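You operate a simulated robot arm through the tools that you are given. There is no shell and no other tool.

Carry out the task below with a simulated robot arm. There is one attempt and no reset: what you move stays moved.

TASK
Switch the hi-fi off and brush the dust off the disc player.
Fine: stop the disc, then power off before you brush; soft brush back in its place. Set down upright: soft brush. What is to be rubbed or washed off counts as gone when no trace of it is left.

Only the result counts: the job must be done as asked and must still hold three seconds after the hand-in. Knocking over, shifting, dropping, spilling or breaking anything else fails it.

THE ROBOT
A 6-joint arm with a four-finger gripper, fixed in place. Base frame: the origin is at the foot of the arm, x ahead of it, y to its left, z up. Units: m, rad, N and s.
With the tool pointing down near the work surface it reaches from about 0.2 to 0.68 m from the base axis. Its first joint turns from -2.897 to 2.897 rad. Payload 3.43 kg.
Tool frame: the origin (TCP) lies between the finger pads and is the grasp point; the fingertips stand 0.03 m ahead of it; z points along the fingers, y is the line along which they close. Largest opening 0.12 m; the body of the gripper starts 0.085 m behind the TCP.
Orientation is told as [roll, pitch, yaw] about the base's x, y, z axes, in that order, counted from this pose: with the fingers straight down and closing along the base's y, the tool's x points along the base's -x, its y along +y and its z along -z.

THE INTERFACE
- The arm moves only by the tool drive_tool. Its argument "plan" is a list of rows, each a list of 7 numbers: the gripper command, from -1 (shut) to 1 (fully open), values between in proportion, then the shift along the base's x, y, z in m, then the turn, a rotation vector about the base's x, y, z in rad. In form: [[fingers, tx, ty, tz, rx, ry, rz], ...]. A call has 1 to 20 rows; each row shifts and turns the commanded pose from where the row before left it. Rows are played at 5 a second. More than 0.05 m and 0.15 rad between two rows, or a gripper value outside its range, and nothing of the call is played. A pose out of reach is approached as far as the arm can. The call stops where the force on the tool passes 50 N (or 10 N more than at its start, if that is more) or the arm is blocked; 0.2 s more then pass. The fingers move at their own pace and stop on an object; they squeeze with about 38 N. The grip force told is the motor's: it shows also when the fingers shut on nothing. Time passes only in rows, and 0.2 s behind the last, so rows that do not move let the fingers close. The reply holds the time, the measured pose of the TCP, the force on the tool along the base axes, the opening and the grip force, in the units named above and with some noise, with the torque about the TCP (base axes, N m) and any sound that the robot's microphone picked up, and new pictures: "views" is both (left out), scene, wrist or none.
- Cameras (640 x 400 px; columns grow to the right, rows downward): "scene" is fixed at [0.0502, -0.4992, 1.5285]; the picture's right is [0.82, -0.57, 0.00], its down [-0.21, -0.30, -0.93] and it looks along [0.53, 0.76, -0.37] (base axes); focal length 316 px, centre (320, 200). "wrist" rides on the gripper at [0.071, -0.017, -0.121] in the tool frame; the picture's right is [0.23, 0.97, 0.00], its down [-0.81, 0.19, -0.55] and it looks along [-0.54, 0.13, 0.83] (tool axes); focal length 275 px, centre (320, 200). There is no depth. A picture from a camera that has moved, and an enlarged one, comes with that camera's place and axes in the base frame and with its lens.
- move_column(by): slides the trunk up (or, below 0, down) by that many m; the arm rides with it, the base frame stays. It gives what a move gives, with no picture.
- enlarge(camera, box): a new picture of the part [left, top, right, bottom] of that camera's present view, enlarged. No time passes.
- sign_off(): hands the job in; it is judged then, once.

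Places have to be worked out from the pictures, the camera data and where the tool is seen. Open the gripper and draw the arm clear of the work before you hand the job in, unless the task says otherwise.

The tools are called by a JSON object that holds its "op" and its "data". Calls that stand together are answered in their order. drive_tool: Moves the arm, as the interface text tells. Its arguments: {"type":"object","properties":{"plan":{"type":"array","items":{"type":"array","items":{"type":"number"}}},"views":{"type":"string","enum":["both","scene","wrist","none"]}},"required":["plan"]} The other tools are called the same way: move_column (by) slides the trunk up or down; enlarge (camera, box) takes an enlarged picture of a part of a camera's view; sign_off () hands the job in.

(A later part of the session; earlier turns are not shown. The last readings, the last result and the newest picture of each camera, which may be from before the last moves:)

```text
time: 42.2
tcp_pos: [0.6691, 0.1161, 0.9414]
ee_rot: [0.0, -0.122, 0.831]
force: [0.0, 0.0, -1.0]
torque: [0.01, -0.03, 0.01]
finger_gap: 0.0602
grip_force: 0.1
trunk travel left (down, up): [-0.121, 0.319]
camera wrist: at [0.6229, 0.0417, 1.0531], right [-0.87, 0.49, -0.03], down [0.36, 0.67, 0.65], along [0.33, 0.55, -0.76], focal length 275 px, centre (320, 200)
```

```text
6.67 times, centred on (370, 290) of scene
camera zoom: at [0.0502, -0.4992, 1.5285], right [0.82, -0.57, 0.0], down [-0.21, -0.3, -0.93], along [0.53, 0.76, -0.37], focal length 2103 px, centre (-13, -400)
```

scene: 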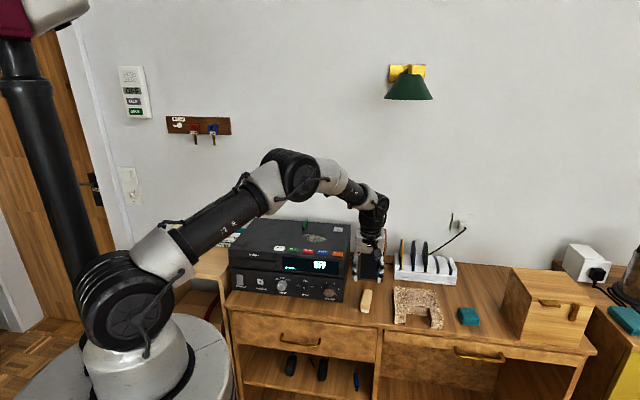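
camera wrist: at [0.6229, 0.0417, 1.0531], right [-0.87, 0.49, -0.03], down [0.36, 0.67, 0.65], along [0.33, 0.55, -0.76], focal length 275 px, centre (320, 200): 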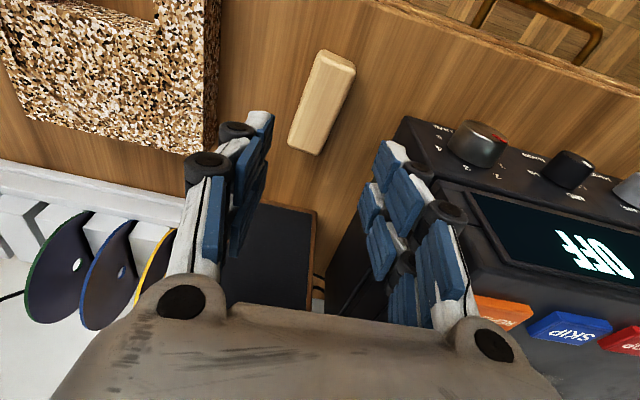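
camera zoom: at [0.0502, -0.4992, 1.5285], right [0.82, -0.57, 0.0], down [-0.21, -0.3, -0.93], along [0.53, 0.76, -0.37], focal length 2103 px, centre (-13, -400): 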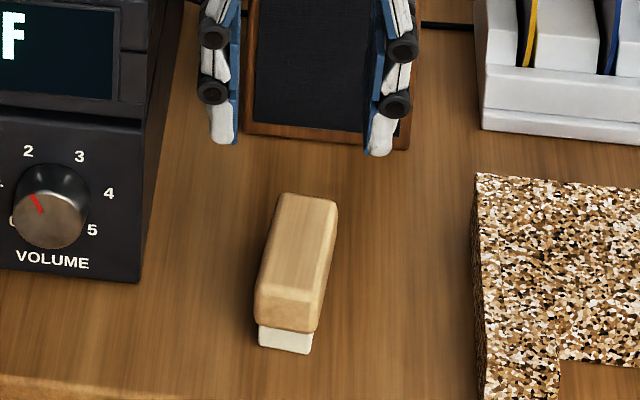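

The brush now lies at centre ≈(0.675, 0.119), azimuth ≈39.6°, with bevelled top edges, so the grip must be lower. I yaw −0.14 rad to match, centre on it and descend lower than before.

{"op": "drive_tool", "data": {"plan": [[0, 0.0028, 0.0009, 0, 0, 0, -0.14], [0, 0, 0, -0.03, 0, 0, 0], [0, 0, 0, -0.03, 0, 0, 0], [0, 0, 0, -0.02, 0, 0, 0], [0, 0, 0, 0, 0, 0, 0]], "views": "wrist"}}

{"op": "enlarge", "data": {"camera": "wrist", "box": [200, 40, 440, 220]}}

{"op": "enlarge", "data": {"camera": "scene", "box": [330, 260, 410, 320]}}

```text
time: 43.4
tcp_pos: [0.6705, 0.1183, 0.8628]
ee_rot: [0.002, -0.122, 0.689]
force: [-0.3, 0.3, 0.4]
torque: [0.0, 0.01, -0.03]
finger_gap: 0.0601
grip_force: 0.0
trunk travel left (down, up): [-0.121, 0.319]
camera wrist: at [0.6147, 0.0507, 0.9739], right [-0.8, 0.61, -0.03], down [0.45, 0.62, 0.65], along [0.41, 0.5, -0.76], focal length 275 px, centre (320, 200)
```

wrist: 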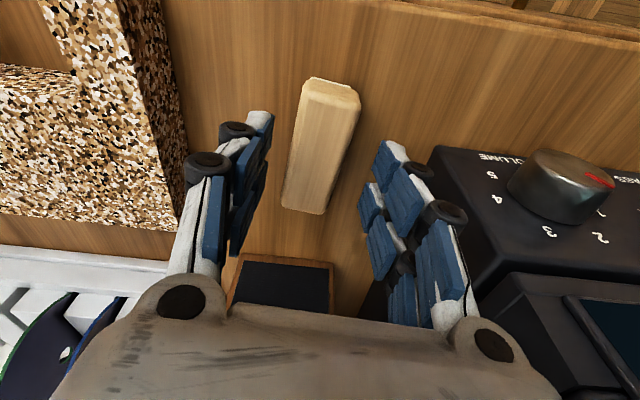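

```text
2.22 times, centred on (320, 130) of wrist
camera zoom: at [0.6147, 0.0507, 0.9739], right [-0.8, 0.61, -0.03], down [0.45, 0.62, 0.65], along [0.41, 0.5, -0.76], focal length 612 px, centre (320, 356)
```

zoom: 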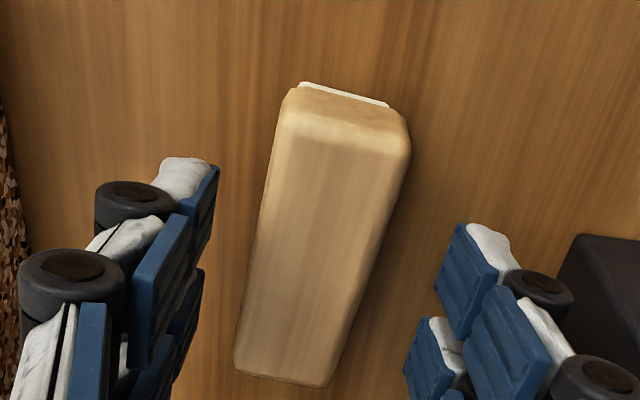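

```text
6.67 times, centred on (370, 290) of scene
camera zoom: at [0.0502, -0.4992, 1.5285], right [0.82, -0.57, 0.0], down [-0.21, -0.3, -0.93], along [0.53, 0.76, -0.37], focal length 2103 px, centre (-13, -400)
```

zoom: 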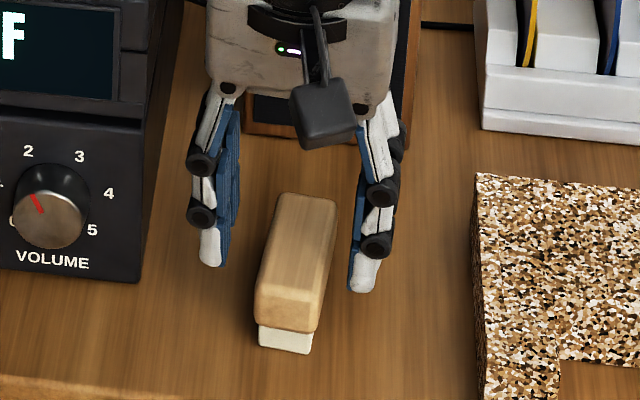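

Well aligned now (brush azimuth 39.2°, tool 39.5°, ~1.6 mm lateral correction). I descend to TCP z≈0.836 so the pads cover the wooden body's full height.

{"op": "drive_tool", "data": {"plan": [[0, -0.0005, -0.0025, -0.01, 0, 0, 0], [0, 0, 0, -0.009, 0, 0, 0], [0, 0, 0, -0.005, 0, 0, 0], [0, 0, 0, -0.003, 0, 0, 0], [0, 0, 0, 0, 0, 0, 0]], "views": "wrist"}}

{"op": "enlarge", "data": {"camera": "scene", "box": [340, 270, 400, 315]}}

```text
time: 44.6
tcp_pos: [0.668, 0.1152, 0.8354]
ee_rot: [0.0, -0.118, 0.69]
force: [-0.8, 0.2, 0.3]
torque: [0.0, -0.01, 0.04]
finger_gap: 0.0602
grip_force: 0.1
trunk travel left (down, up): [-0.121, 0.319]
camera wrist: at [0.6138, 0.048, 0.9467], right [-0.8, 0.61, -0.03], down [0.45, 0.62, 0.65], along [0.41, 0.5, -0.76], focal length 275 px, centre (320, 200)
```

wrist: 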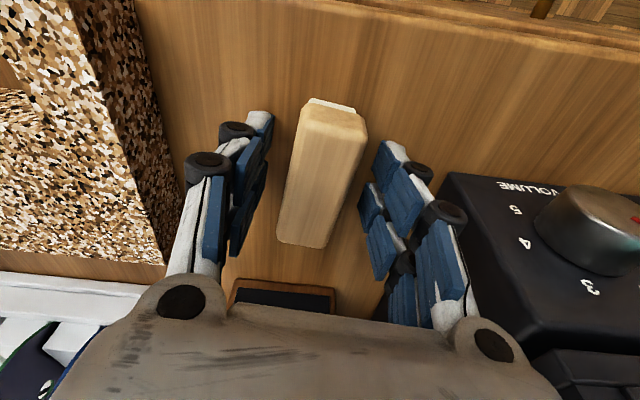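

```text
8.89 times, centred on (370, 292) of scene
camera zoom: at [0.0502, -0.4992, 1.5285], right [0.82, -0.57, 0.0], down [-0.21, -0.3, -0.93], along [0.53, 0.76, -0.37], focal length 2804 px, centre (-124, -622)
```

zoom: 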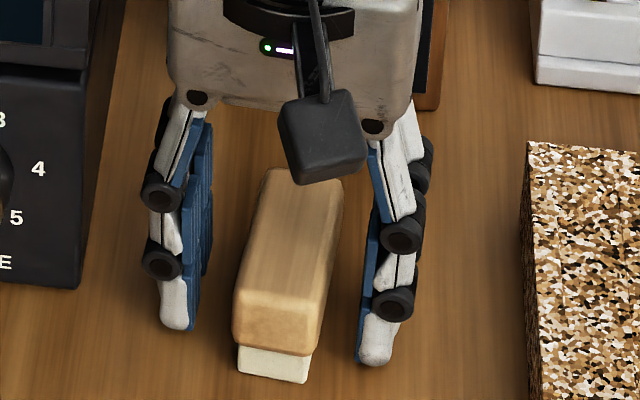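

Tips are ~3 mm above the table and cover the wooden body. I close fully and hold, then lift just 6 mm slowly to test the grip.

{"op": "drive_tool", "data": {"plan": [[-0.3, 0, 0, -0.001, 0, 0, 0], [-0.5, 0, 0, 0, 0, 0, 0], [-1, 0, 0, 0, 0, 0, 0], [-1, 0, 0, 0, 0, 0, 0], [-1, 0, 0, 0, 0, 0, 0], [-1, 0, 0, 0, 0, 0, 0]], "views": "wrist"}}

{"op": "enlarge", "data": {"camera": "scene", "box": [340, 270, 400, 315]}}

{"op": "enlarge", "data": {"camera": "wrist", "box": [220, 80, 420, 260]}}

```text
time: 46.0
tcp_pos: [0.6693, 0.1163, 0.834]
ee_rot: [0.001, -0.12, 0.69]
force: [0.0, 0.2, -0.2]
torque: [0.05, -0.03, 0.02]
finger_gap: 0.0308
grip_force: 37.8
trunk travel left (down, up): [-0.121, 0.319]
camera wrist: at [0.6138, 0.0481, 0.946], right [-0.8, 0.61, -0.03], down [0.45, 0.62, 0.65], along [0.41, 0.5, -0.76], focal length 275 px, centre (320, 200)
```

wrist: 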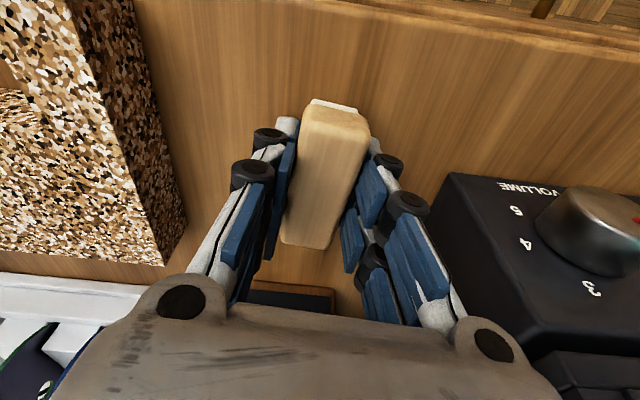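

```text
8.89 times, centred on (370, 292) of scene
camera zoom: at [0.0502, -0.4992, 1.5285], right [0.82, -0.57, 0.0], down [-0.21, -0.3, -0.93], along [0.53, 0.76, -0.37], focal length 2804 px, centre (-124, -622)
```

zoom: 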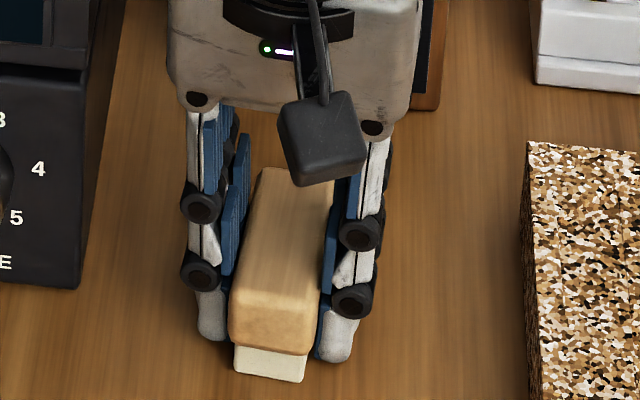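

```text
2.22 times, centred on (320, 170) of wrist
camera zoom: at [0.6138, 0.0481, 0.946], right [-0.8, 0.61, -0.03], down [0.45, 0.62, 0.65], along [0.41, 0.5, -0.76], focal length 612 px, centre (320, 267)
```

zoom: 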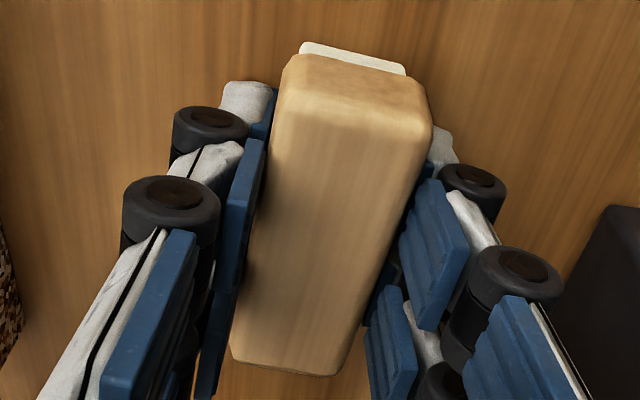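

Grip reads 0.0308 m at 38 N with good overlap. I lift slowly by 6 mm to test.

{"op": "drive_tool", "data": {"plan": [[-1, 0, 0, 0.002, 0, 0, 0], [-1, 0, 0, 0.002, 0, 0, 0], [-1, 0, 0, 0.002, 0, 0, 0], [-1, 0, 0, 0, 0, 0, 0]], "views": "wrist"}}

{"op": "enlarge", "data": {"camera": "scene", "box": [340, 270, 400, 315]}}

{"op": "enlarge", "data": {"camera": "wrist", "box": [220, 80, 420, 260]}}

```text
time: 47.0
tcp_pos: [0.6688, 0.1149, 0.8402]
ee_rot: [-0.001, -0.118, 0.689]
force: [-0.7, 0.5, -0.2]
torque: [0.01, -0.02, -0.01]
finger_gap: 0.0305
grip_force: 37.7
trunk travel left (down, up): [-0.121, 0.319]
camera wrist: at [0.6139, 0.048, 0.952], right [-0.8, 0.61, -0.03], down [0.45, 0.62, 0.65], along [0.41, 0.5, -0.76], focal length 275 px, centre (320, 200)
```

wrist: 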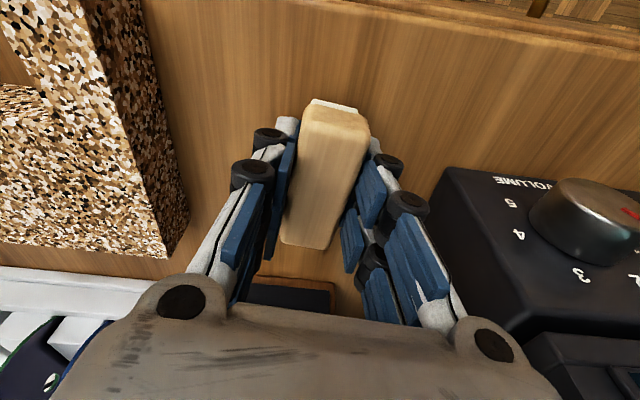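

```text
8.89 times, centred on (370, 292) of scene
camera zoom: at [0.0502, -0.4992, 1.5285], right [0.82, -0.57, 0.0], down [-0.21, -0.3, -0.93], along [0.53, 0.76, -0.37], focal length 2804 px, centre (-124, -622)
```

zoom: 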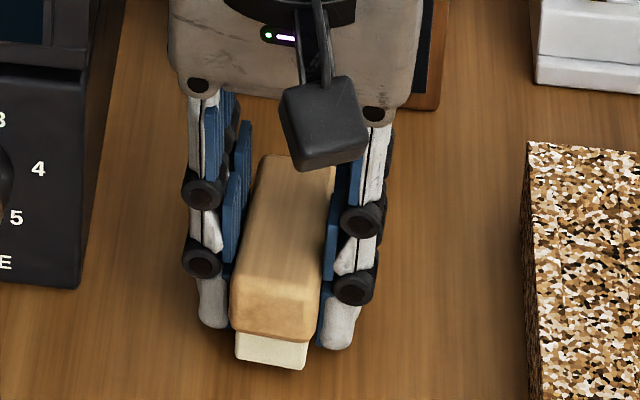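

```text
2.22 times, centred on (320, 170) of wrist
camera zoom: at [0.6139, 0.048, 0.952], right [-0.8, 0.61, -0.03], down [0.45, 0.62, 0.65], along [0.41, 0.5, -0.76], focal length 612 px, centre (320, 267)
```

zoom: 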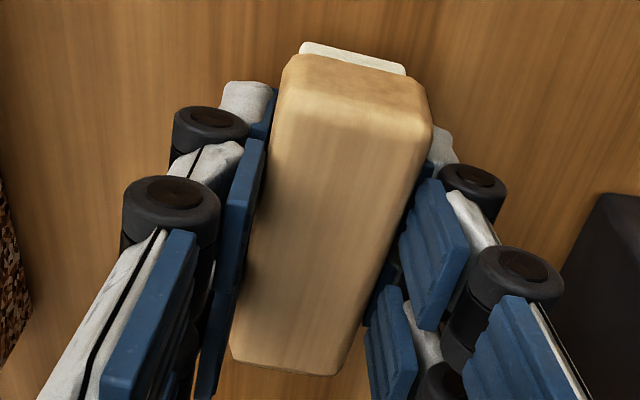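

The brush came up with the fingers this time. I lift it smoothly to z≈1.06 while turning yaw +0.15 rad (back to its original heading), checking the hold.

{"op": "drive_tool", "data": {"plan": [[-1, 0, 0, 0.01, 0, 0, 0], [-1, 0, 0, 0.015, 0, 0, 0], [-1, 0, 0, 0.02, 0, 0, 0], [-1, 0, 0, 0.025, 0, 0, 0], [-1, 0, 0, 0.025, 0, 0, 0], [-1, 0, 0, 0.025, 0, 0, 0.03], [-1, 0, 0, 0.025, 0, 0, 0.03], [-1, 0, 0, 0.025, 0, 0, 0.03], [-1, 0, 0, 0.025, 0, 0, 0.03], [-1, 0, 0, 0.025, 0, 0, 0.03], [-1, 0, 0, 0, 0, 0, 0]], "views": "both"}}

{"op": "enlarge", "data": {"camera": "scene", "box": [310, 190, 430, 280]}}

{"op": "enlarge", "data": {"camera": "wrist", "box": [220, 80, 420, 260]}}

```text
time: 49.4
tcp_pos: [0.6694, 0.1165, 1.0597]
ee_rot: [0.0, -0.12, 0.839]
force: [0.3, 0.0, -0.6]
torque: [-0.02, 0.0, -0.02]
finger_gap: 0.0306
grip_force: 38.2
trunk travel left (down, up): [-0.121, 0.319]
camera wrist: at [0.6249, 0.0407, 1.1718], right [-0.88, 0.48, -0.03], down [0.35, 0.68, 0.65], along [0.33, 0.56, -0.76], focal length 275 px, centre (320, 200)
```

scene: 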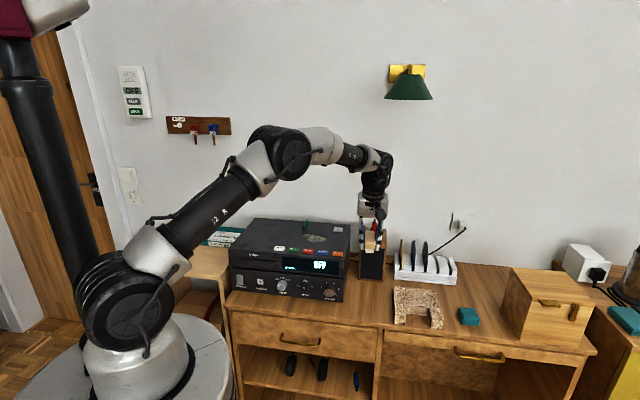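
wrist: 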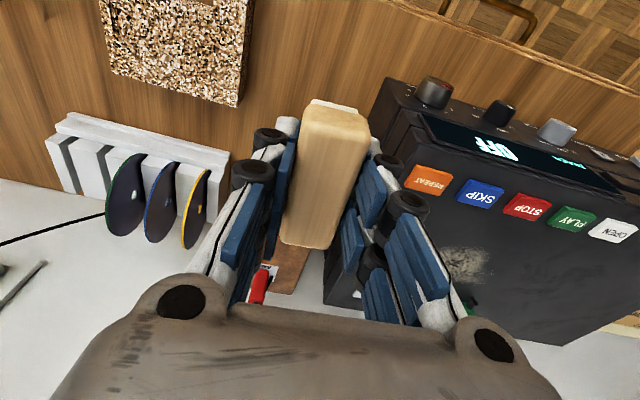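

```text
4.44 times, centred on (370, 235) of scene
camera zoom: at [0.0502, -0.4992, 1.5285], right [0.82, -0.57, 0.0], down [-0.21, -0.3, -0.93], along [0.53, 0.76, -0.37], focal length 1402 px, centre (98, 44)
```

zoom: 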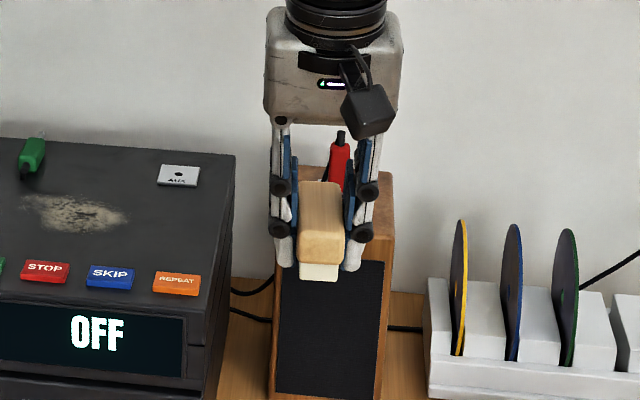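

```text
2.22 times, centred on (320, 170) of wrist
camera zoom: at [0.6249, 0.0407, 1.1718], right [-0.88, 0.48, -0.03], down [0.35, 0.68, 0.65], along [0.33, 0.56, -0.76], focal length 612 px, centre (320, 267)
```

zoom: 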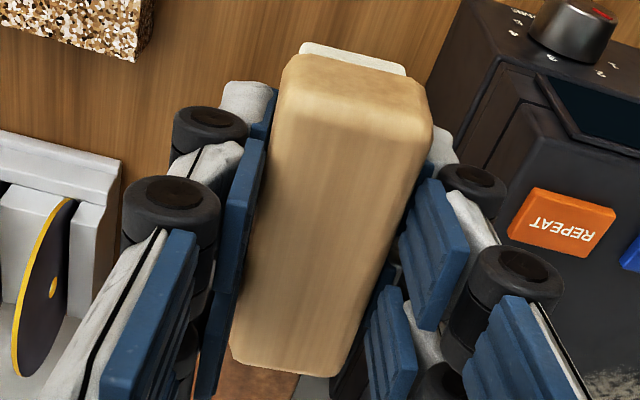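

The brush is held firmly and level. I carry it left over the front of the player, then back to just left of the dust patch, staying at z≈1.06.

{"op": "drive_tool", "data": {"plan": [[-1, -0.0288, 0.0282, 0, 0, 0, 0], [-1, -0.0288, 0.0282, 0, 0, 0, 0], [-1, -0.0288, 0.0282, 0, 0, 0, 0], [-1, -0.0288, 0.0282, 0, 0, 0, 0], [-1, -0.0288, 0.0282, 0, 0, 0, 0], [-1, -0.0288, 0.0282, 0, 0, 0, 0], [-1, -0.0288, 0.0282, 0, 0, 0, 0], [-1, 0.0224, 0.0229, 0, 0, 0, 0], [-1, 0.0224, 0.0229, 0, 0, 0, 0], [-1, 0.0224, 0.0229, 0, 0, 0, 0], [-1, 0, 0, 0, 0, 0, 0]], "views": "both"}}

{"op": "enlarge", "data": {"camera": "scene", "box": [250, 200, 370, 290]}}

```text
time: 51.8
tcp_pos: [0.5337, 0.3814, 1.0605]
ee_rot: [-0.001, -0.12, 0.838]
force: [0.9, 0.4, -1.4]
torque: [0.0, 0.0, -0.01]
finger_gap: 0.0304
grip_force: 37.7
trunk travel left (down, up): [-0.121, 0.319]
camera wrist: at [0.4902, 0.3063, 1.1725], right [-0.88, 0.48, -0.03], down [0.35, 0.68, 0.65], along [0.33, 0.56, -0.76], focal length 275 px, centre (320, 200)
```

scene: 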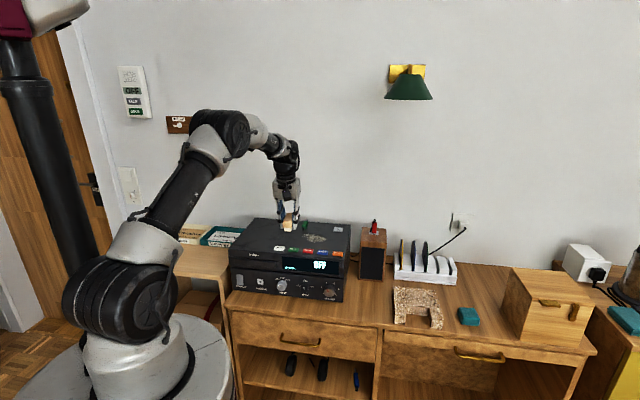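
wrist: 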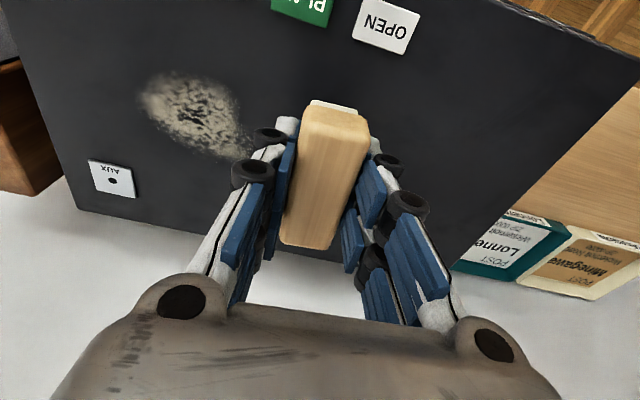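

```text
4.44 times, centred on (310, 245) of scene
camera zoom: at [0.0502, -0.4992, 1.5285], right [0.82, -0.57, 0.0], down [-0.21, -0.3, -0.93], along [0.53, 0.76, -0.37], focal length 1402 px, centre (364, 0)
```

zoom: 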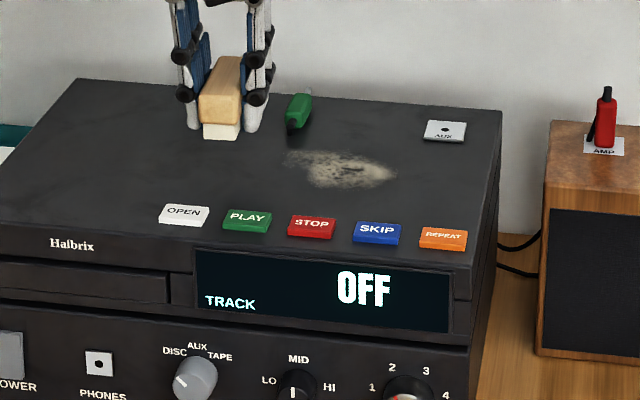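

The brush is just left of the dust with clearance from the keys and the green plug. I lower it to a few millimetres above the surface, then in small steps to contact.

{"op": "drive_tool", "data": {"plan": [[-1, 0, 0, -0.015, 0, 0, 0], [-1, 0, 0, -0.015, 0, 0, 0], [-1, 0, 0, -0.013, 0, 0, 0], [-1, 0, 0, -0.004, 0, 0, 0], [-1, 0, 0, -0.002, 0, 0, 0], [-1, 0, 0, -0.002, 0, 0, 0], [-1, 0, 0, 0, 0, 0, 0]], "views": "wrist"}}

{"op": "enlarge", "data": {"camera": "scene", "box": [250, 210, 350, 280]}}

```text
time: 53.4
tcp_pos: [0.5341, 0.3819, 1.0113]
ee_rot: [0.0, -0.124, 0.839]
force: [-0.3, 0.5, 13.4]
torque: [-0.27, 0.27, 0.01]
finger_gap: 0.0305
grip_force: 38.0
trunk travel left (down, up): [-0.121, 0.319]
camera wrist: at [0.4895, 0.3068, 1.1225], right [-0.88, 0.48, -0.03], down [0.35, 0.68, 0.65], along [0.33, 0.56, -0.76], focal length 275 px, centre (320, 200)
```

wrist: 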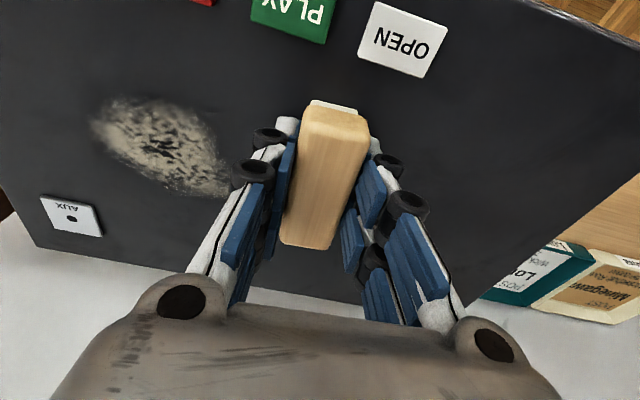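

```text
5.71 times, centred on (300, 245) of scene
camera zoom: at [0.0502, -0.4992, 1.5285], right [0.82, -0.57, 0.0], down [-0.21, -0.3, -0.93], along [0.53, 0.76, -0.37], focal length 1803 px, centre (434, -57)
```

zoom: 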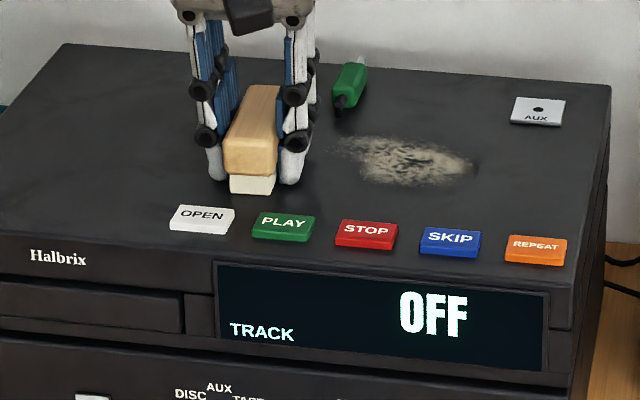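

Contact made with 13 N, centred toward the brush's front edge, so it is pressing too hard and slightly nose-down. I ease up 1 mm and level it by 0.02 rad.

{"op": "drive_tool", "data": {"plan": [[-1, 0, 0, 0.001, -0.0149, 0.0134, 0], [-1, 0, 0, 0, 0, 0, 0], [-1, 0, 0, 0, 0, 0, 0]], "views": "none"}}

```text
time: 54.2
tcp_pos: [0.5339, 0.3818, 1.0109]
ee_rot: [0.001, -0.105, 0.84]
force: [4.2, 4.4, 17.4]
torque: [0.7, -0.57, 0.05]
finger_gap: 0.0307
grip_force: 38.3
trunk travel left (down, up): [-0.121, 0.319]
```

Now it presses on the rear edge, so level lies about halfway. I rotate back 0.009 rad and ease up 1.5 mm.

{"op": "drive_tool", "data": {"plan": [[-1, 0, 0, 0.0015, 0.0067, -0.006, 0], [-1, 0, 0, 0, 0, 0, 0], [-1, 0, 0, 0, 0, 0, 0]], "views": "none"}}

```text
time: 55.0
tcp_pos: [0.5346, 0.3813, 1.0111]
ee_rot: [-0.001, -0.108, 0.839]
force: [0.7, 2.4, 10.1]
torque: [0.41, -0.34, 0.04]
finger_gap: 0.0307
grip_force: 38.2
trunk travel left (down, up): [-0.121, 0.319]
```

Still on the rear edge at 10 N. I rotate a further 0.006 rad and ease up 0.5 mm.

{"op": "drive_tool", "data": {"plan": [[-1, 0, 0, 0.0005, 0.0045, -0.004, 0], [-1, 0, 0, 0, 0, 0, 0], [-1, 0, 0, 0, 0, 0, 0]], "views": "none"}}

```text
time: 55.8
tcp_pos: [0.5335, 0.3821, 1.0106]
ee_rot: [0.002, -0.112, 0.838]
force: [-0.9, -0.1, 2.2]
torque: [0.08, -0.09, 0.02]
finger_gap: 0.0307
grip_force: 38.2
trunk travel left (down, up): [-0.121, 0.319]
```

Force is now about 2 N. I level a touch more and add 0.7 mm of pressure before sweeping.

{"op": "drive_tool", "data": {"plan": [[-1, 0, 0, -0.0007, 0.003, -0.0027, 0], [-1, 0, 0, 0, 0, 0, 0], [-1, 0, 0, 0, 0, 0, 0]], "views": "none"}}

```text
time: 56.6
tcp_pos: [0.5337, 0.3833, 1.0116]
ee_rot: [0.0, -0.119, 0.839]
force: [-0.8, -0.4, 1.6]
torque: [-0.06, 0.06, 0.01]
finger_gap: 0.0311
grip_force: 38.2
trunk travel left (down, up): [-0.121, 0.319]
```

The brush is level within a few milliradians. I add 1 mm of pressure and sweep right along the patch (first pass, brush covering N≈0.615–0.693).

{"op": "drive_tool", "data": {"plan": [[-1, 0, 0, -0.001, 0, 0, 0], [-1, 0.0061, -0.006, 0, 0, 0, 0], [-1, 0.0061, -0.006, 0, 0, 0, 0], [-1, 0.0061, -0.006, 0, 0, 0, 0], [-1, 0.0061, -0.006, 0, 0, 0, 0], [-1, 0.0061, -0.006, 0, 0, 0, 0], [-1, 0.0061, -0.006, 0, 0, 0, 0], [-1, 0.0061, -0.006, 0, 0, 0, 0], [-1, 0.0061, -0.006, 0, 0, 0, 0], [-1, 0.0061, -0.006, 0, 0, 0, 0], [-1, 0.0061, -0.006, 0, 0, 0, 0], [-1, 0.0061, -0.006, 0, 0, 0, 0], [-1, 0.0061, -0.006, 0, 0, 0, 0], [-1, 0.0061, -0.006, 0, 0, 0, 0], [-1, 0, 0, 0, 0, 0, 0]], "views": "both"}}

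{"op": "enlarge", "data": {"camera": "scene", "box": [250, 210, 350, 280]}}

```text
time: 59.8
tcp_pos: [0.6127, 0.3029, 1.0114]
ee_rot: [0.0, -0.119, 0.839]
force: [-2.1, 0.7, 7.8]
torque: [0.0, 0.05, -0.01]
finger_gap: 0.0307
grip_force: 38.3
trunk travel left (down, up): [-0.121, 0.319]
camera wrist: at [0.5689, 0.2285, 1.1227], right [-0.88, 0.48, -0.03], down [0.35, 0.68, 0.65], along [0.33, 0.56, -0.76], focal length 275 px, centre (320, 200)
```

scene: 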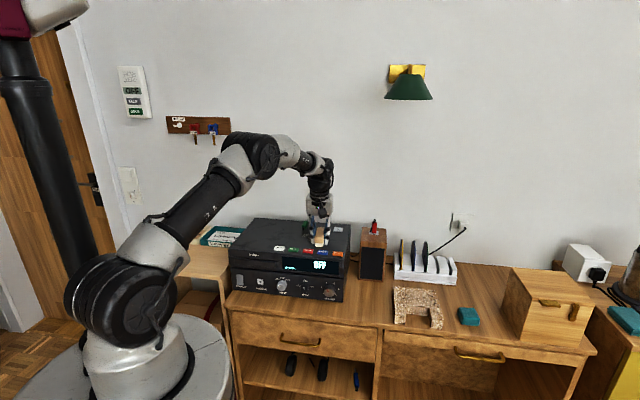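
wrist: 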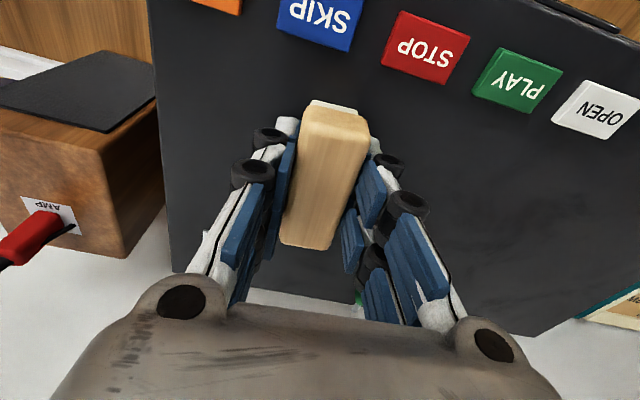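

```text
5.71 times, centred on (300, 245) of scene
camera zoom: at [0.0502, -0.4992, 1.5285], right [0.82, -0.57, 0.0], down [-0.21, -0.3, -0.93], along [0.53, 0.76, -0.37], focal length 1803 px, centre (434, -57)
```

zoom: 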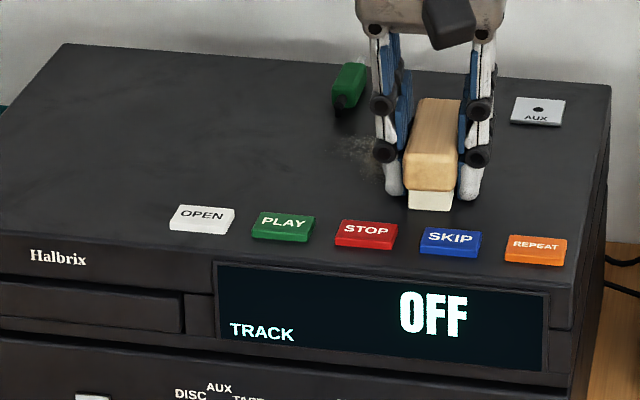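

The dust is coming off under the brush (7.8 N). I continue the sweep right past the patch end.

{"op": "drive_tool", "data": {"plan": [[-1, 0.0061, -0.006, 0, 0, 0, 0], [-1, 0.0061, -0.006, 0, 0, 0, 0], [-1, 0.0061, -0.006, 0, 0, 0, 0], [-1, 0.0061, -0.006, 0, 0, 0, 0], [-1, 0.0061, -0.006, 0, 0, 0, 0], [-1, 0.0061, -0.006, 0, 0, 0, 0], [-1, 0.0061, -0.006, 0, 0, 0, 0], [-1, 0, 0, 0, 0, 0, 0]], "views": "both"}}

{"op": "enlarge", "data": {"camera": "scene", "box": [270, 210, 350, 265]}}

{"op": "enlarge", "data": {"camera": "wrist", "box": [340, 60, 580, 260]}}

```text
time: 61.6
tcp_pos: [0.6554, 0.2627, 1.0102]
ee_rot: [-0.001, -0.118, 0.839]
force: [-1.5, 1.7, 9.6]
torque: [0.05, 0.05, 0.01]
finger_gap: 0.0304
grip_force: 38.0
trunk travel left (down, up): [-0.121, 0.319]
camera wrist: at [0.6115, 0.1864, 1.1226], right [-0.88, 0.48, -0.03], down [0.35, 0.68, 0.65], along [0.33, 0.56, -0.76], focal length 275 px, centre (320, 200)
```

scene: 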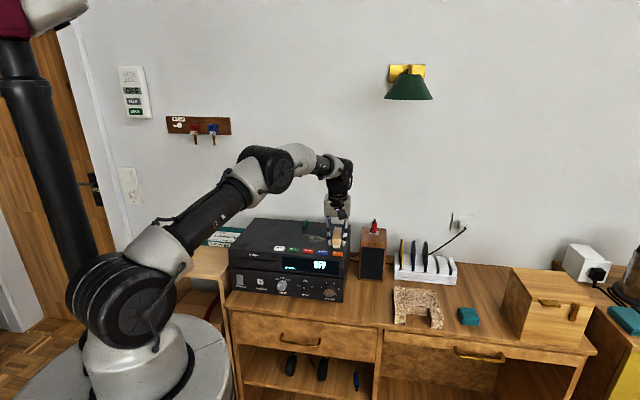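
wrist: 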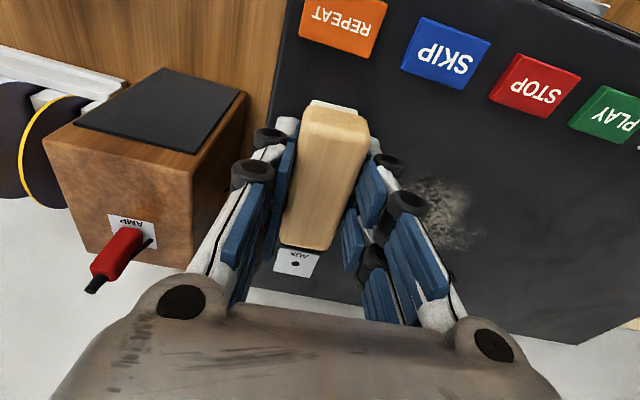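

```text
7.27 times, centred on (310, 238) of scene
camera zoom: at [0.0502, -0.4992, 1.5285], right [0.82, -0.57, 0.0], down [-0.21, -0.3, -0.93], along [0.53, 0.76, -0.37], focal length 2294 px, centre (393, -73)
```

zoom: 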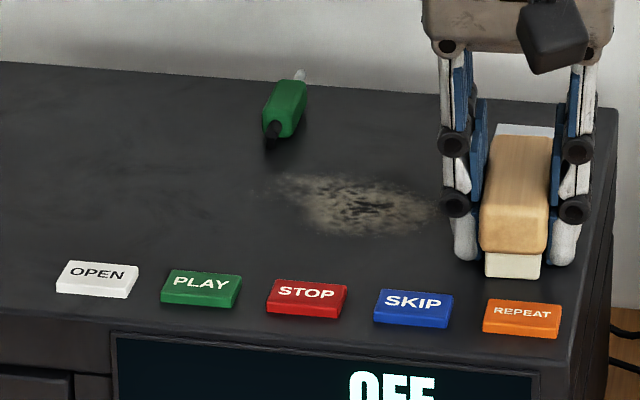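

```text
2.00 times, centred on (460, 160) of wrist
camera zoom: at [0.6115, 0.1864, 1.1226], right [-0.88, 0.48, -0.03], down [0.35, 0.68, 0.65], along [0.33, 0.56, -0.76], focal length 551 px, centre (40, 280)
```

zoom: 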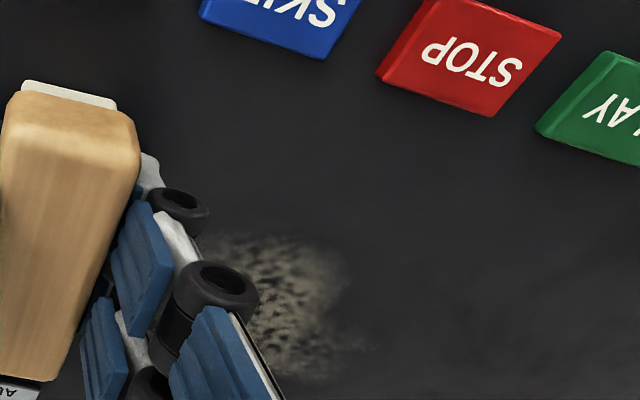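

Partly faded — it needs repeated strokes. I shift back 18 mm so the brush spans the whole patch depth (N≈0.633–0.711, clear of the green plug) and sweep left and right.

{"op": "drive_tool", "data": {"plan": [[-1, 0.0063, 0.0065, 0, 0, 0, 0], [-1, 0.0063, 0.0064, 0, 0, 0, 0], [-1, -0.0107, 0.0105, 0, 0, 0, 0], [-1, -0.0107, 0.0105, 0, 0, 0, 0], [-1, -0.0107, 0.0105, 0, 0, 0, 0], [-1, -0.0107, 0.0105, 0, 0, 0, 0], [-1, -0.0107, 0.0105, 0, 0, 0, 0], [-1, -0.0107, 0.0105, 0, 0, 0, 0], [-1, -0.0107, 0.0105, 0, 0, 0, 0], [-1, -0.0107, 0.0105, 0, 0, 0, 0], [-1, -0.0107, 0.0105, 0, 0, 0, 0], [-1, -0.0107, 0.0105, 0, 0, 0, 0], [-1, 0, 0, 0, 0, 0, 0]], "views": "both"}}

{"op": "enlarge", "data": {"camera": "scene", "box": [270, 210, 350, 265]}}

```text
time: 64.4
tcp_pos: [0.5615, 0.3808, 1.0101]
ee_rot: [0.0, -0.117, 0.84]
force: [1.0, -0.7, 8.8]
torque: [0.08, -0.1, -0.02]
finger_gap: 0.0305
grip_force: 38.3
trunk travel left (down, up): [-0.121, 0.319]
camera wrist: at [0.5171, 0.3046, 1.1226], right [-0.88, 0.48, -0.03], down [0.35, 0.68, 0.65], along [0.33, 0.56, -0.76], focal length 275 px, centre (320, 200)
```

scene: 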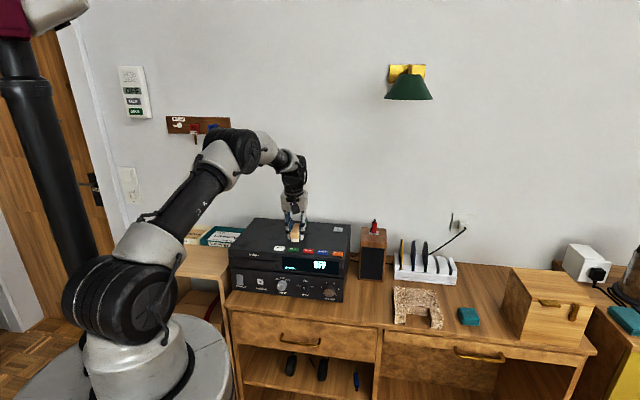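
wrist: 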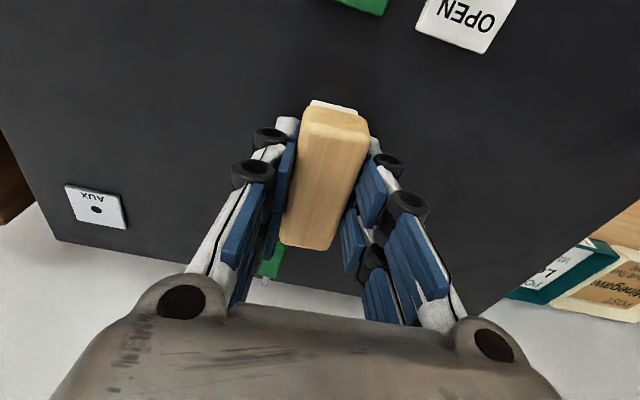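

```text
7.27 times, centred on (310, 238) of scene
camera zoom: at [0.0502, -0.4992, 1.5285], right [0.82, -0.57, 0.0], down [-0.21, -0.3, -0.93], along [0.53, 0.76, -0.37], focal length 2294 px, centre (393, -73)
```

zoom: 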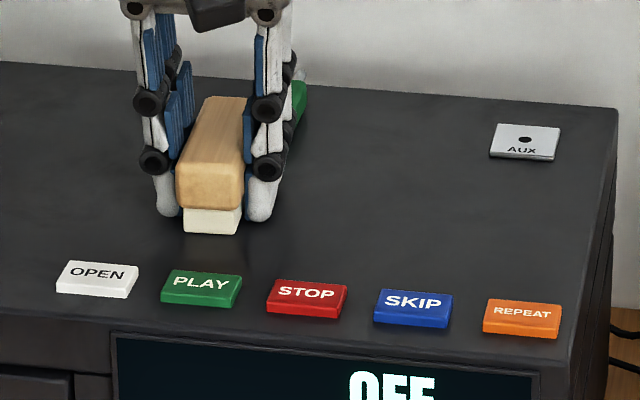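

The visible area now looks clean. I make another full stroke to the right and back to remove any faint traces.

{"op": "drive_tool", "data": {"plan": [[-1, 0.0107, -0.0105, 0, 0, 0, 0], [-1, 0.0107, -0.0105, 0, 0, 0, 0], [-1, 0.0107, -0.0105, 0, 0, 0, 0], [-1, 0.0107, -0.0105, 0, 0, 0, 0], [-1, 0.0107, -0.0105, 0, 0, 0, 0], [-1, 0.0107, -0.0105, 0, 0, 0, 0], [-1, 0.0107, -0.0105, 0, 0, 0, 0], [-1, 0.0107, -0.0105, 0, 0, 0, 0], [-1, 0.0107, -0.0105, 0, 0, 0, 0], [-1, 0.0107, -0.0105, 0, 0, 0, 0], [-1, 0, 0, 0, 0, 0, 0]], "views": "both"}}

{"op": "enlarge", "data": {"camera": "scene", "box": [270, 210, 350, 265]}}

{"op": "enlarge", "data": {"camera": "wrist", "box": [340, 60, 580, 260]}}

```text
time: 66.8
tcp_pos: [0.6699, 0.2747, 1.0111]
ee_rot: [0.001, -0.118, 0.839]
force: [-0.2, 0.8, 5.2]
torque: [0.03, -0.02, -0.03]
finger_gap: 0.0306
grip_force: 37.8
trunk travel left (down, up): [-0.121, 0.319]
camera wrist: at [0.6246, 0.1999, 1.1225], right [-0.88, 0.48, -0.03], down [0.35, 0.68, 0.65], along [0.33, 0.56, -0.76], focal length 275 px, centre (320, 200)
```

scene: 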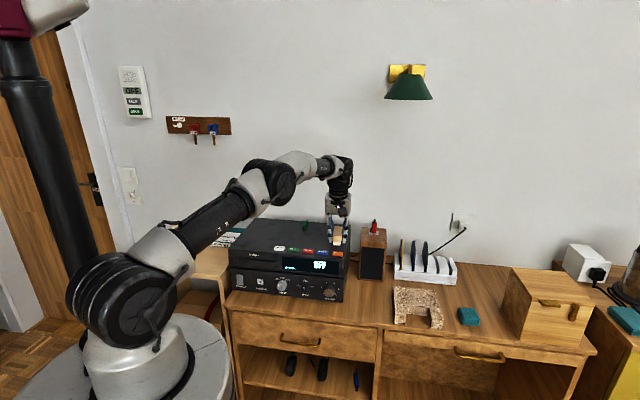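
wrist: 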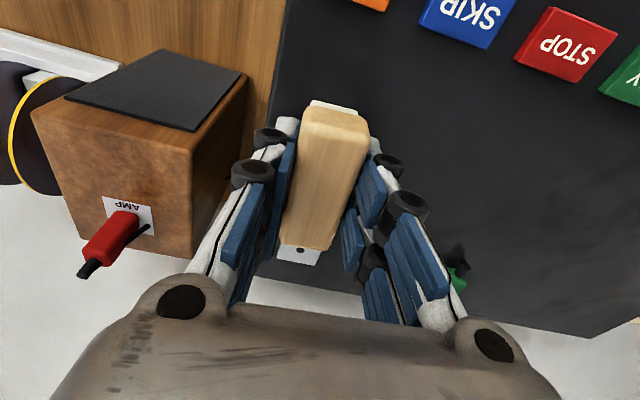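

```text
7.27 times, centred on (310, 238) of scene
camera zoom: at [0.0502, -0.4992, 1.5285], right [0.82, -0.57, 0.0], down [-0.21, -0.3, -0.93], along [0.53, 0.76, -0.37], focal length 2294 px, centre (393, -73)
```

zoom: 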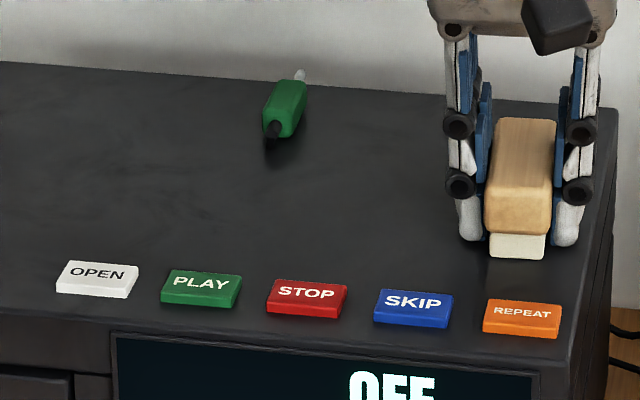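

```text
2.00 times, centred on (460, 160) of wrist
camera zoom: at [0.6246, 0.1999, 1.1225], right [-0.88, 0.48, -0.03], down [0.35, 0.68, 0.65], along [0.33, 0.56, -0.76], focal length 551 px, centre (40, 280)
```

zoom: 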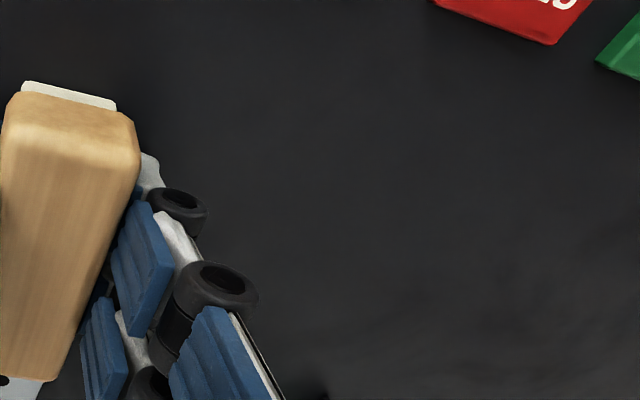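

Surface looks clean and the green plug is untouched. For thoroughness I do another stroke left slightly further back and then return right slightly further forward.

{"op": "drive_tool", "data": {"plan": [[-1, 0.0032, 0.0033, 0, 0, 0, 0], [-1, -0.0107, 0.0105, 0, 0, 0, 0], [-1, -0.0107, 0.0105, 0, 0, 0, 0], [-1, -0.0107, 0.0105, 0, 0, 0, 0], [-1, -0.0107, 0.0105, 0, 0, 0, 0], [-1, -0.0107, 0.0105, 0, 0, 0, 0], [-1, -0.0107, 0.0105, 0, 0, 0, 0], [-1, -0.0107, 0.0105, 0, 0, 0, 0], [-1, -0.0107, 0.0105, 0, 0, 0, 0], [-1, -0.0107, 0.0105, 0, 0, 0, 0], [-1, -0.0107, 0.0105, 0, 0, 0, 0], [-1, -0.0053, 0.0053, 0, 0, 0, 0], [-1, -0.006, -0.0062, 0, 0, 0, 0], [-1, -0.006, -0.0062, 0, 0, 0, 0], [-1, 0, 0, 0, 0, 0, 0]], "views": "none"}}

{"op": "drive_tool", "data": {"plan": [[-1, 0.0107, -0.0105, 0, 0, 0, 0], [-1, 0.0107, -0.0105, 0, 0, 0, 0], [-1, 0.0107, -0.0105, 0, 0, 0, 0], [-1, 0.0107, -0.0105, 0, 0, 0, 0], [-1, 0.0107, -0.0105, 0, 0, 0, 0], [-1, 0.0107, -0.0105, 0, 0, 0, 0], [-1, 0.0107, -0.0105, 0, 0, 0, 0], [-1, 0.0107, -0.0105, 0, 0, 0, 0], [-1, 0.0107, -0.0105, 0, 0, 0, 0], [-1, 0.0107, -0.0105, 0, 0, 0, 0], [-1, 0.0053, -0.0053, 0, 0, 0, 0], [-1, 0, 0, 0, 0, 0, 0]], "views": "both"}}

{"op": "enlarge", "data": {"camera": "scene", "box": [270, 210, 350, 265]}}

{"op": "enlarge", "data": {"camera": "wrist", "box": [340, 60, 580, 260]}}

```text
time: 70.0
tcp_pos: [0.5477, 0.3758, 1.0118]
ee_rot: [0.0, -0.12, 0.838]
force: [1.2, 2.2, 7.1]
torque: [-0.04, 0.02, 0.01]
finger_gap: 0.0305
grip_force: 38.0
trunk travel left (down, up): [-0.121, 0.319]
```

```text
time: 72.6
tcp_pos: [0.659, 0.2654, 1.0107]
ee_rot: [0.0, -0.118, 0.841]
force: [-1.4, 3.3, 9.5]
torque: [0.1, 0.02, 0.0]
finger_gap: 0.0306
grip_force: 38.0
trunk travel left (down, up): [-0.121, 0.319]
camera wrist: at [0.6146, 0.1905, 1.1224], right [-0.88, 0.48, -0.03], down [0.35, 0.68, 0.65], along [0.33, 0.56, -0.76], focal length 275 px, centre (320, 200)
```

scene: 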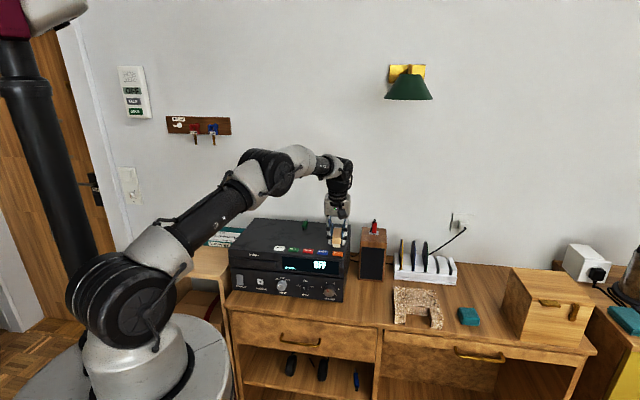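
wrist: 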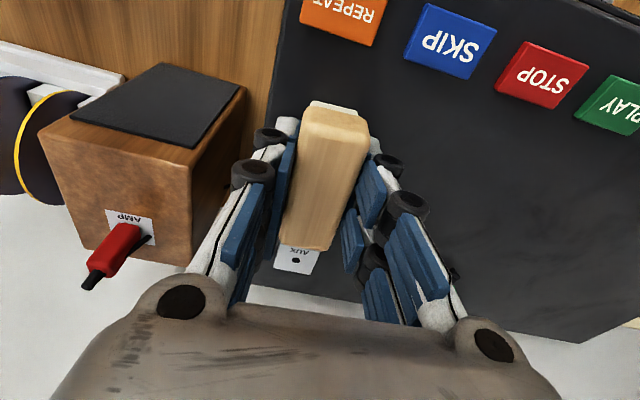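

```text
7.27 times, centred on (310, 238) of scene
camera zoom: at [0.0502, -0.4992, 1.5285], right [0.82, -0.57, 0.0], down [-0.21, -0.3, -0.93], along [0.53, 0.76, -0.37], focal length 2294 px, centre (393, -73)
```

zoom: 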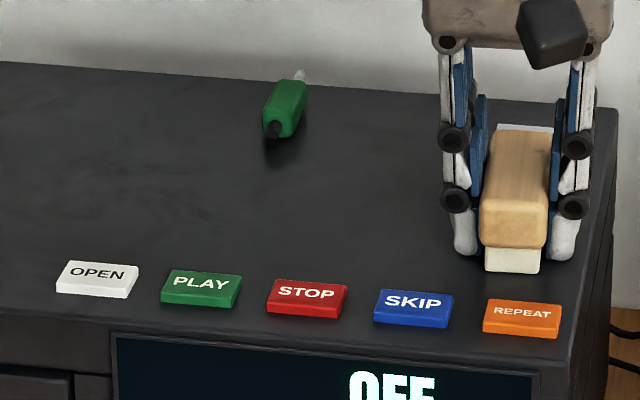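

```text
2.00 times, centred on (460, 160) of wrist
camera zoom: at [0.6146, 0.1905, 1.1224], right [-0.88, 0.48, -0.03], down [0.35, 0.68, 0.65], along [0.33, 0.56, -0.76], focal length 551 px, centre (40, 280)
```

zoom: 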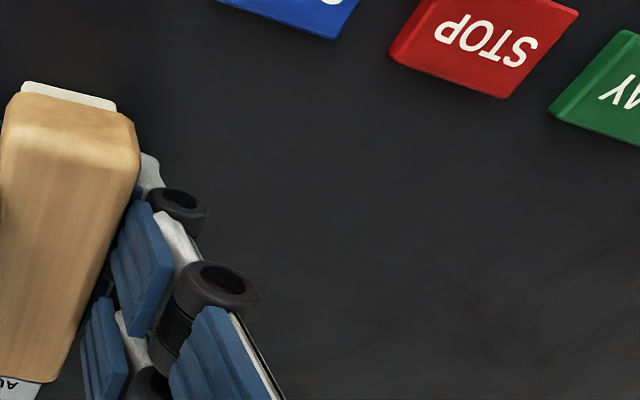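

The top is clean with no visible trace. I lift the brush, back off toward the front, then move right to above its original place.

{"op": "drive_tool", "data": {"plan": [[-1, 0, 0, 0.005, 0, 0, 0], [-1, 0, 0, 0.015, 0, 0, 0], [-1, 0, 0, 0.03, 0, 0, 0], [-1, -0.0245, -0.025, 0, 0, 0, 0], [-1, -0.0245, -0.025, 0, 0, 0, 0], [-1, -0.0245, -0.025, 0, 0, 0, 0], [-1, 0.0272, -0.0266, 0, 0, 0, 0], [-1, 0.0272, -0.0266, 0, 0, 0, 0], [-1, 0.0272, -0.0266, 0, 0, 0, 0], [-1, 0, 0, -0.03, 0, 0, 0], [-1, 0, 0, -0.035, 0, 0, 0], [-1, 0, 0, -0.035, 0, 0, 0], [-1, 0, 0, -0.035, 0, 0, 0], [-1, 0, 0, -0.03, 0, 0, 0], [-1, 0, 0, 0, 0, 0, 0]], "views": "both"}}

{"op": "enlarge", "data": {"camera": "scene", "box": [270, 210, 350, 265]}}

{"op": "enlarge", "data": {"camera": "scene", "box": [345, 265, 405, 315]}}

```text
time: 75.8
tcp_pos: [0.6687, 0.1112, 0.8955]
ee_rot: [0.0, -0.119, 0.84]
force: [0.0, 0.8, -0.5]
torque: [-0.01, 0.02, 0.02]
finger_gap: 0.0304
grip_force: 38.1
trunk travel left (down, up): [-0.121, 0.319]
camera wrist: at [0.6246, 0.036, 1.0072], right [-0.88, 0.48, -0.03], down [0.35, 0.68, 0.65], along [0.33, 0.56, -0.76], focal length 275 px, centre (320, 200)
```

scene: 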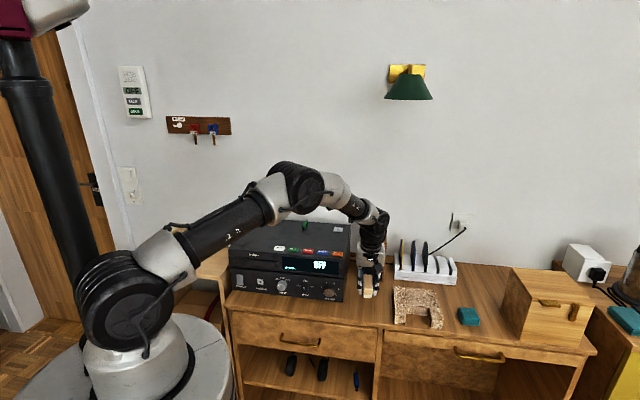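
wrist: 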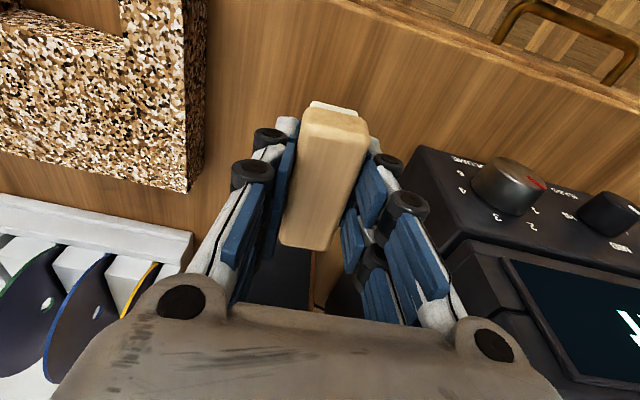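

```text
7.27 times, centred on (310, 238) of scene
camera zoom: at [0.0502, -0.4992, 1.5285], right [0.82, -0.57, 0.0], down [-0.21, -0.3, -0.93], along [0.53, 0.76, -0.37], focal length 2294 px, centre (393, -73)
```

zoom: 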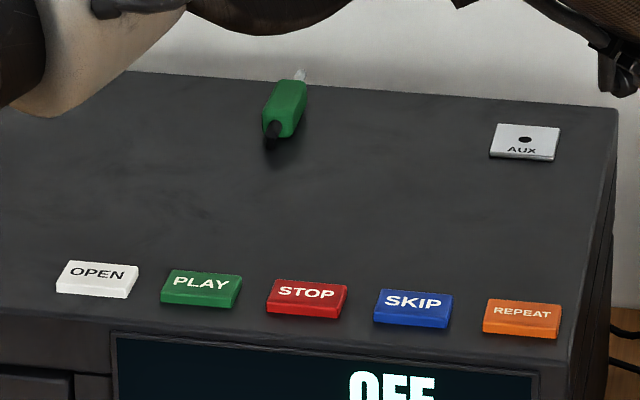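

```text
8.00 times, centred on (375, 290) of scene
camera zoom: at [0.0502, -0.4992, 1.5285], right [0.82, -0.57, 0.0], down [-0.21, -0.3, -0.93], along [0.53, 0.76, -0.37], focal length 2524 px, centre (-120, -520)
```

zoom: 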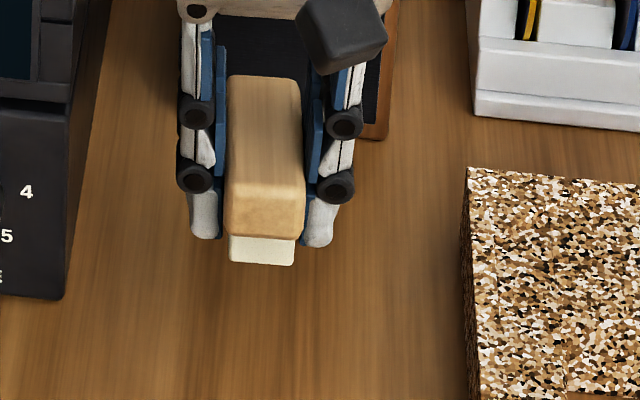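

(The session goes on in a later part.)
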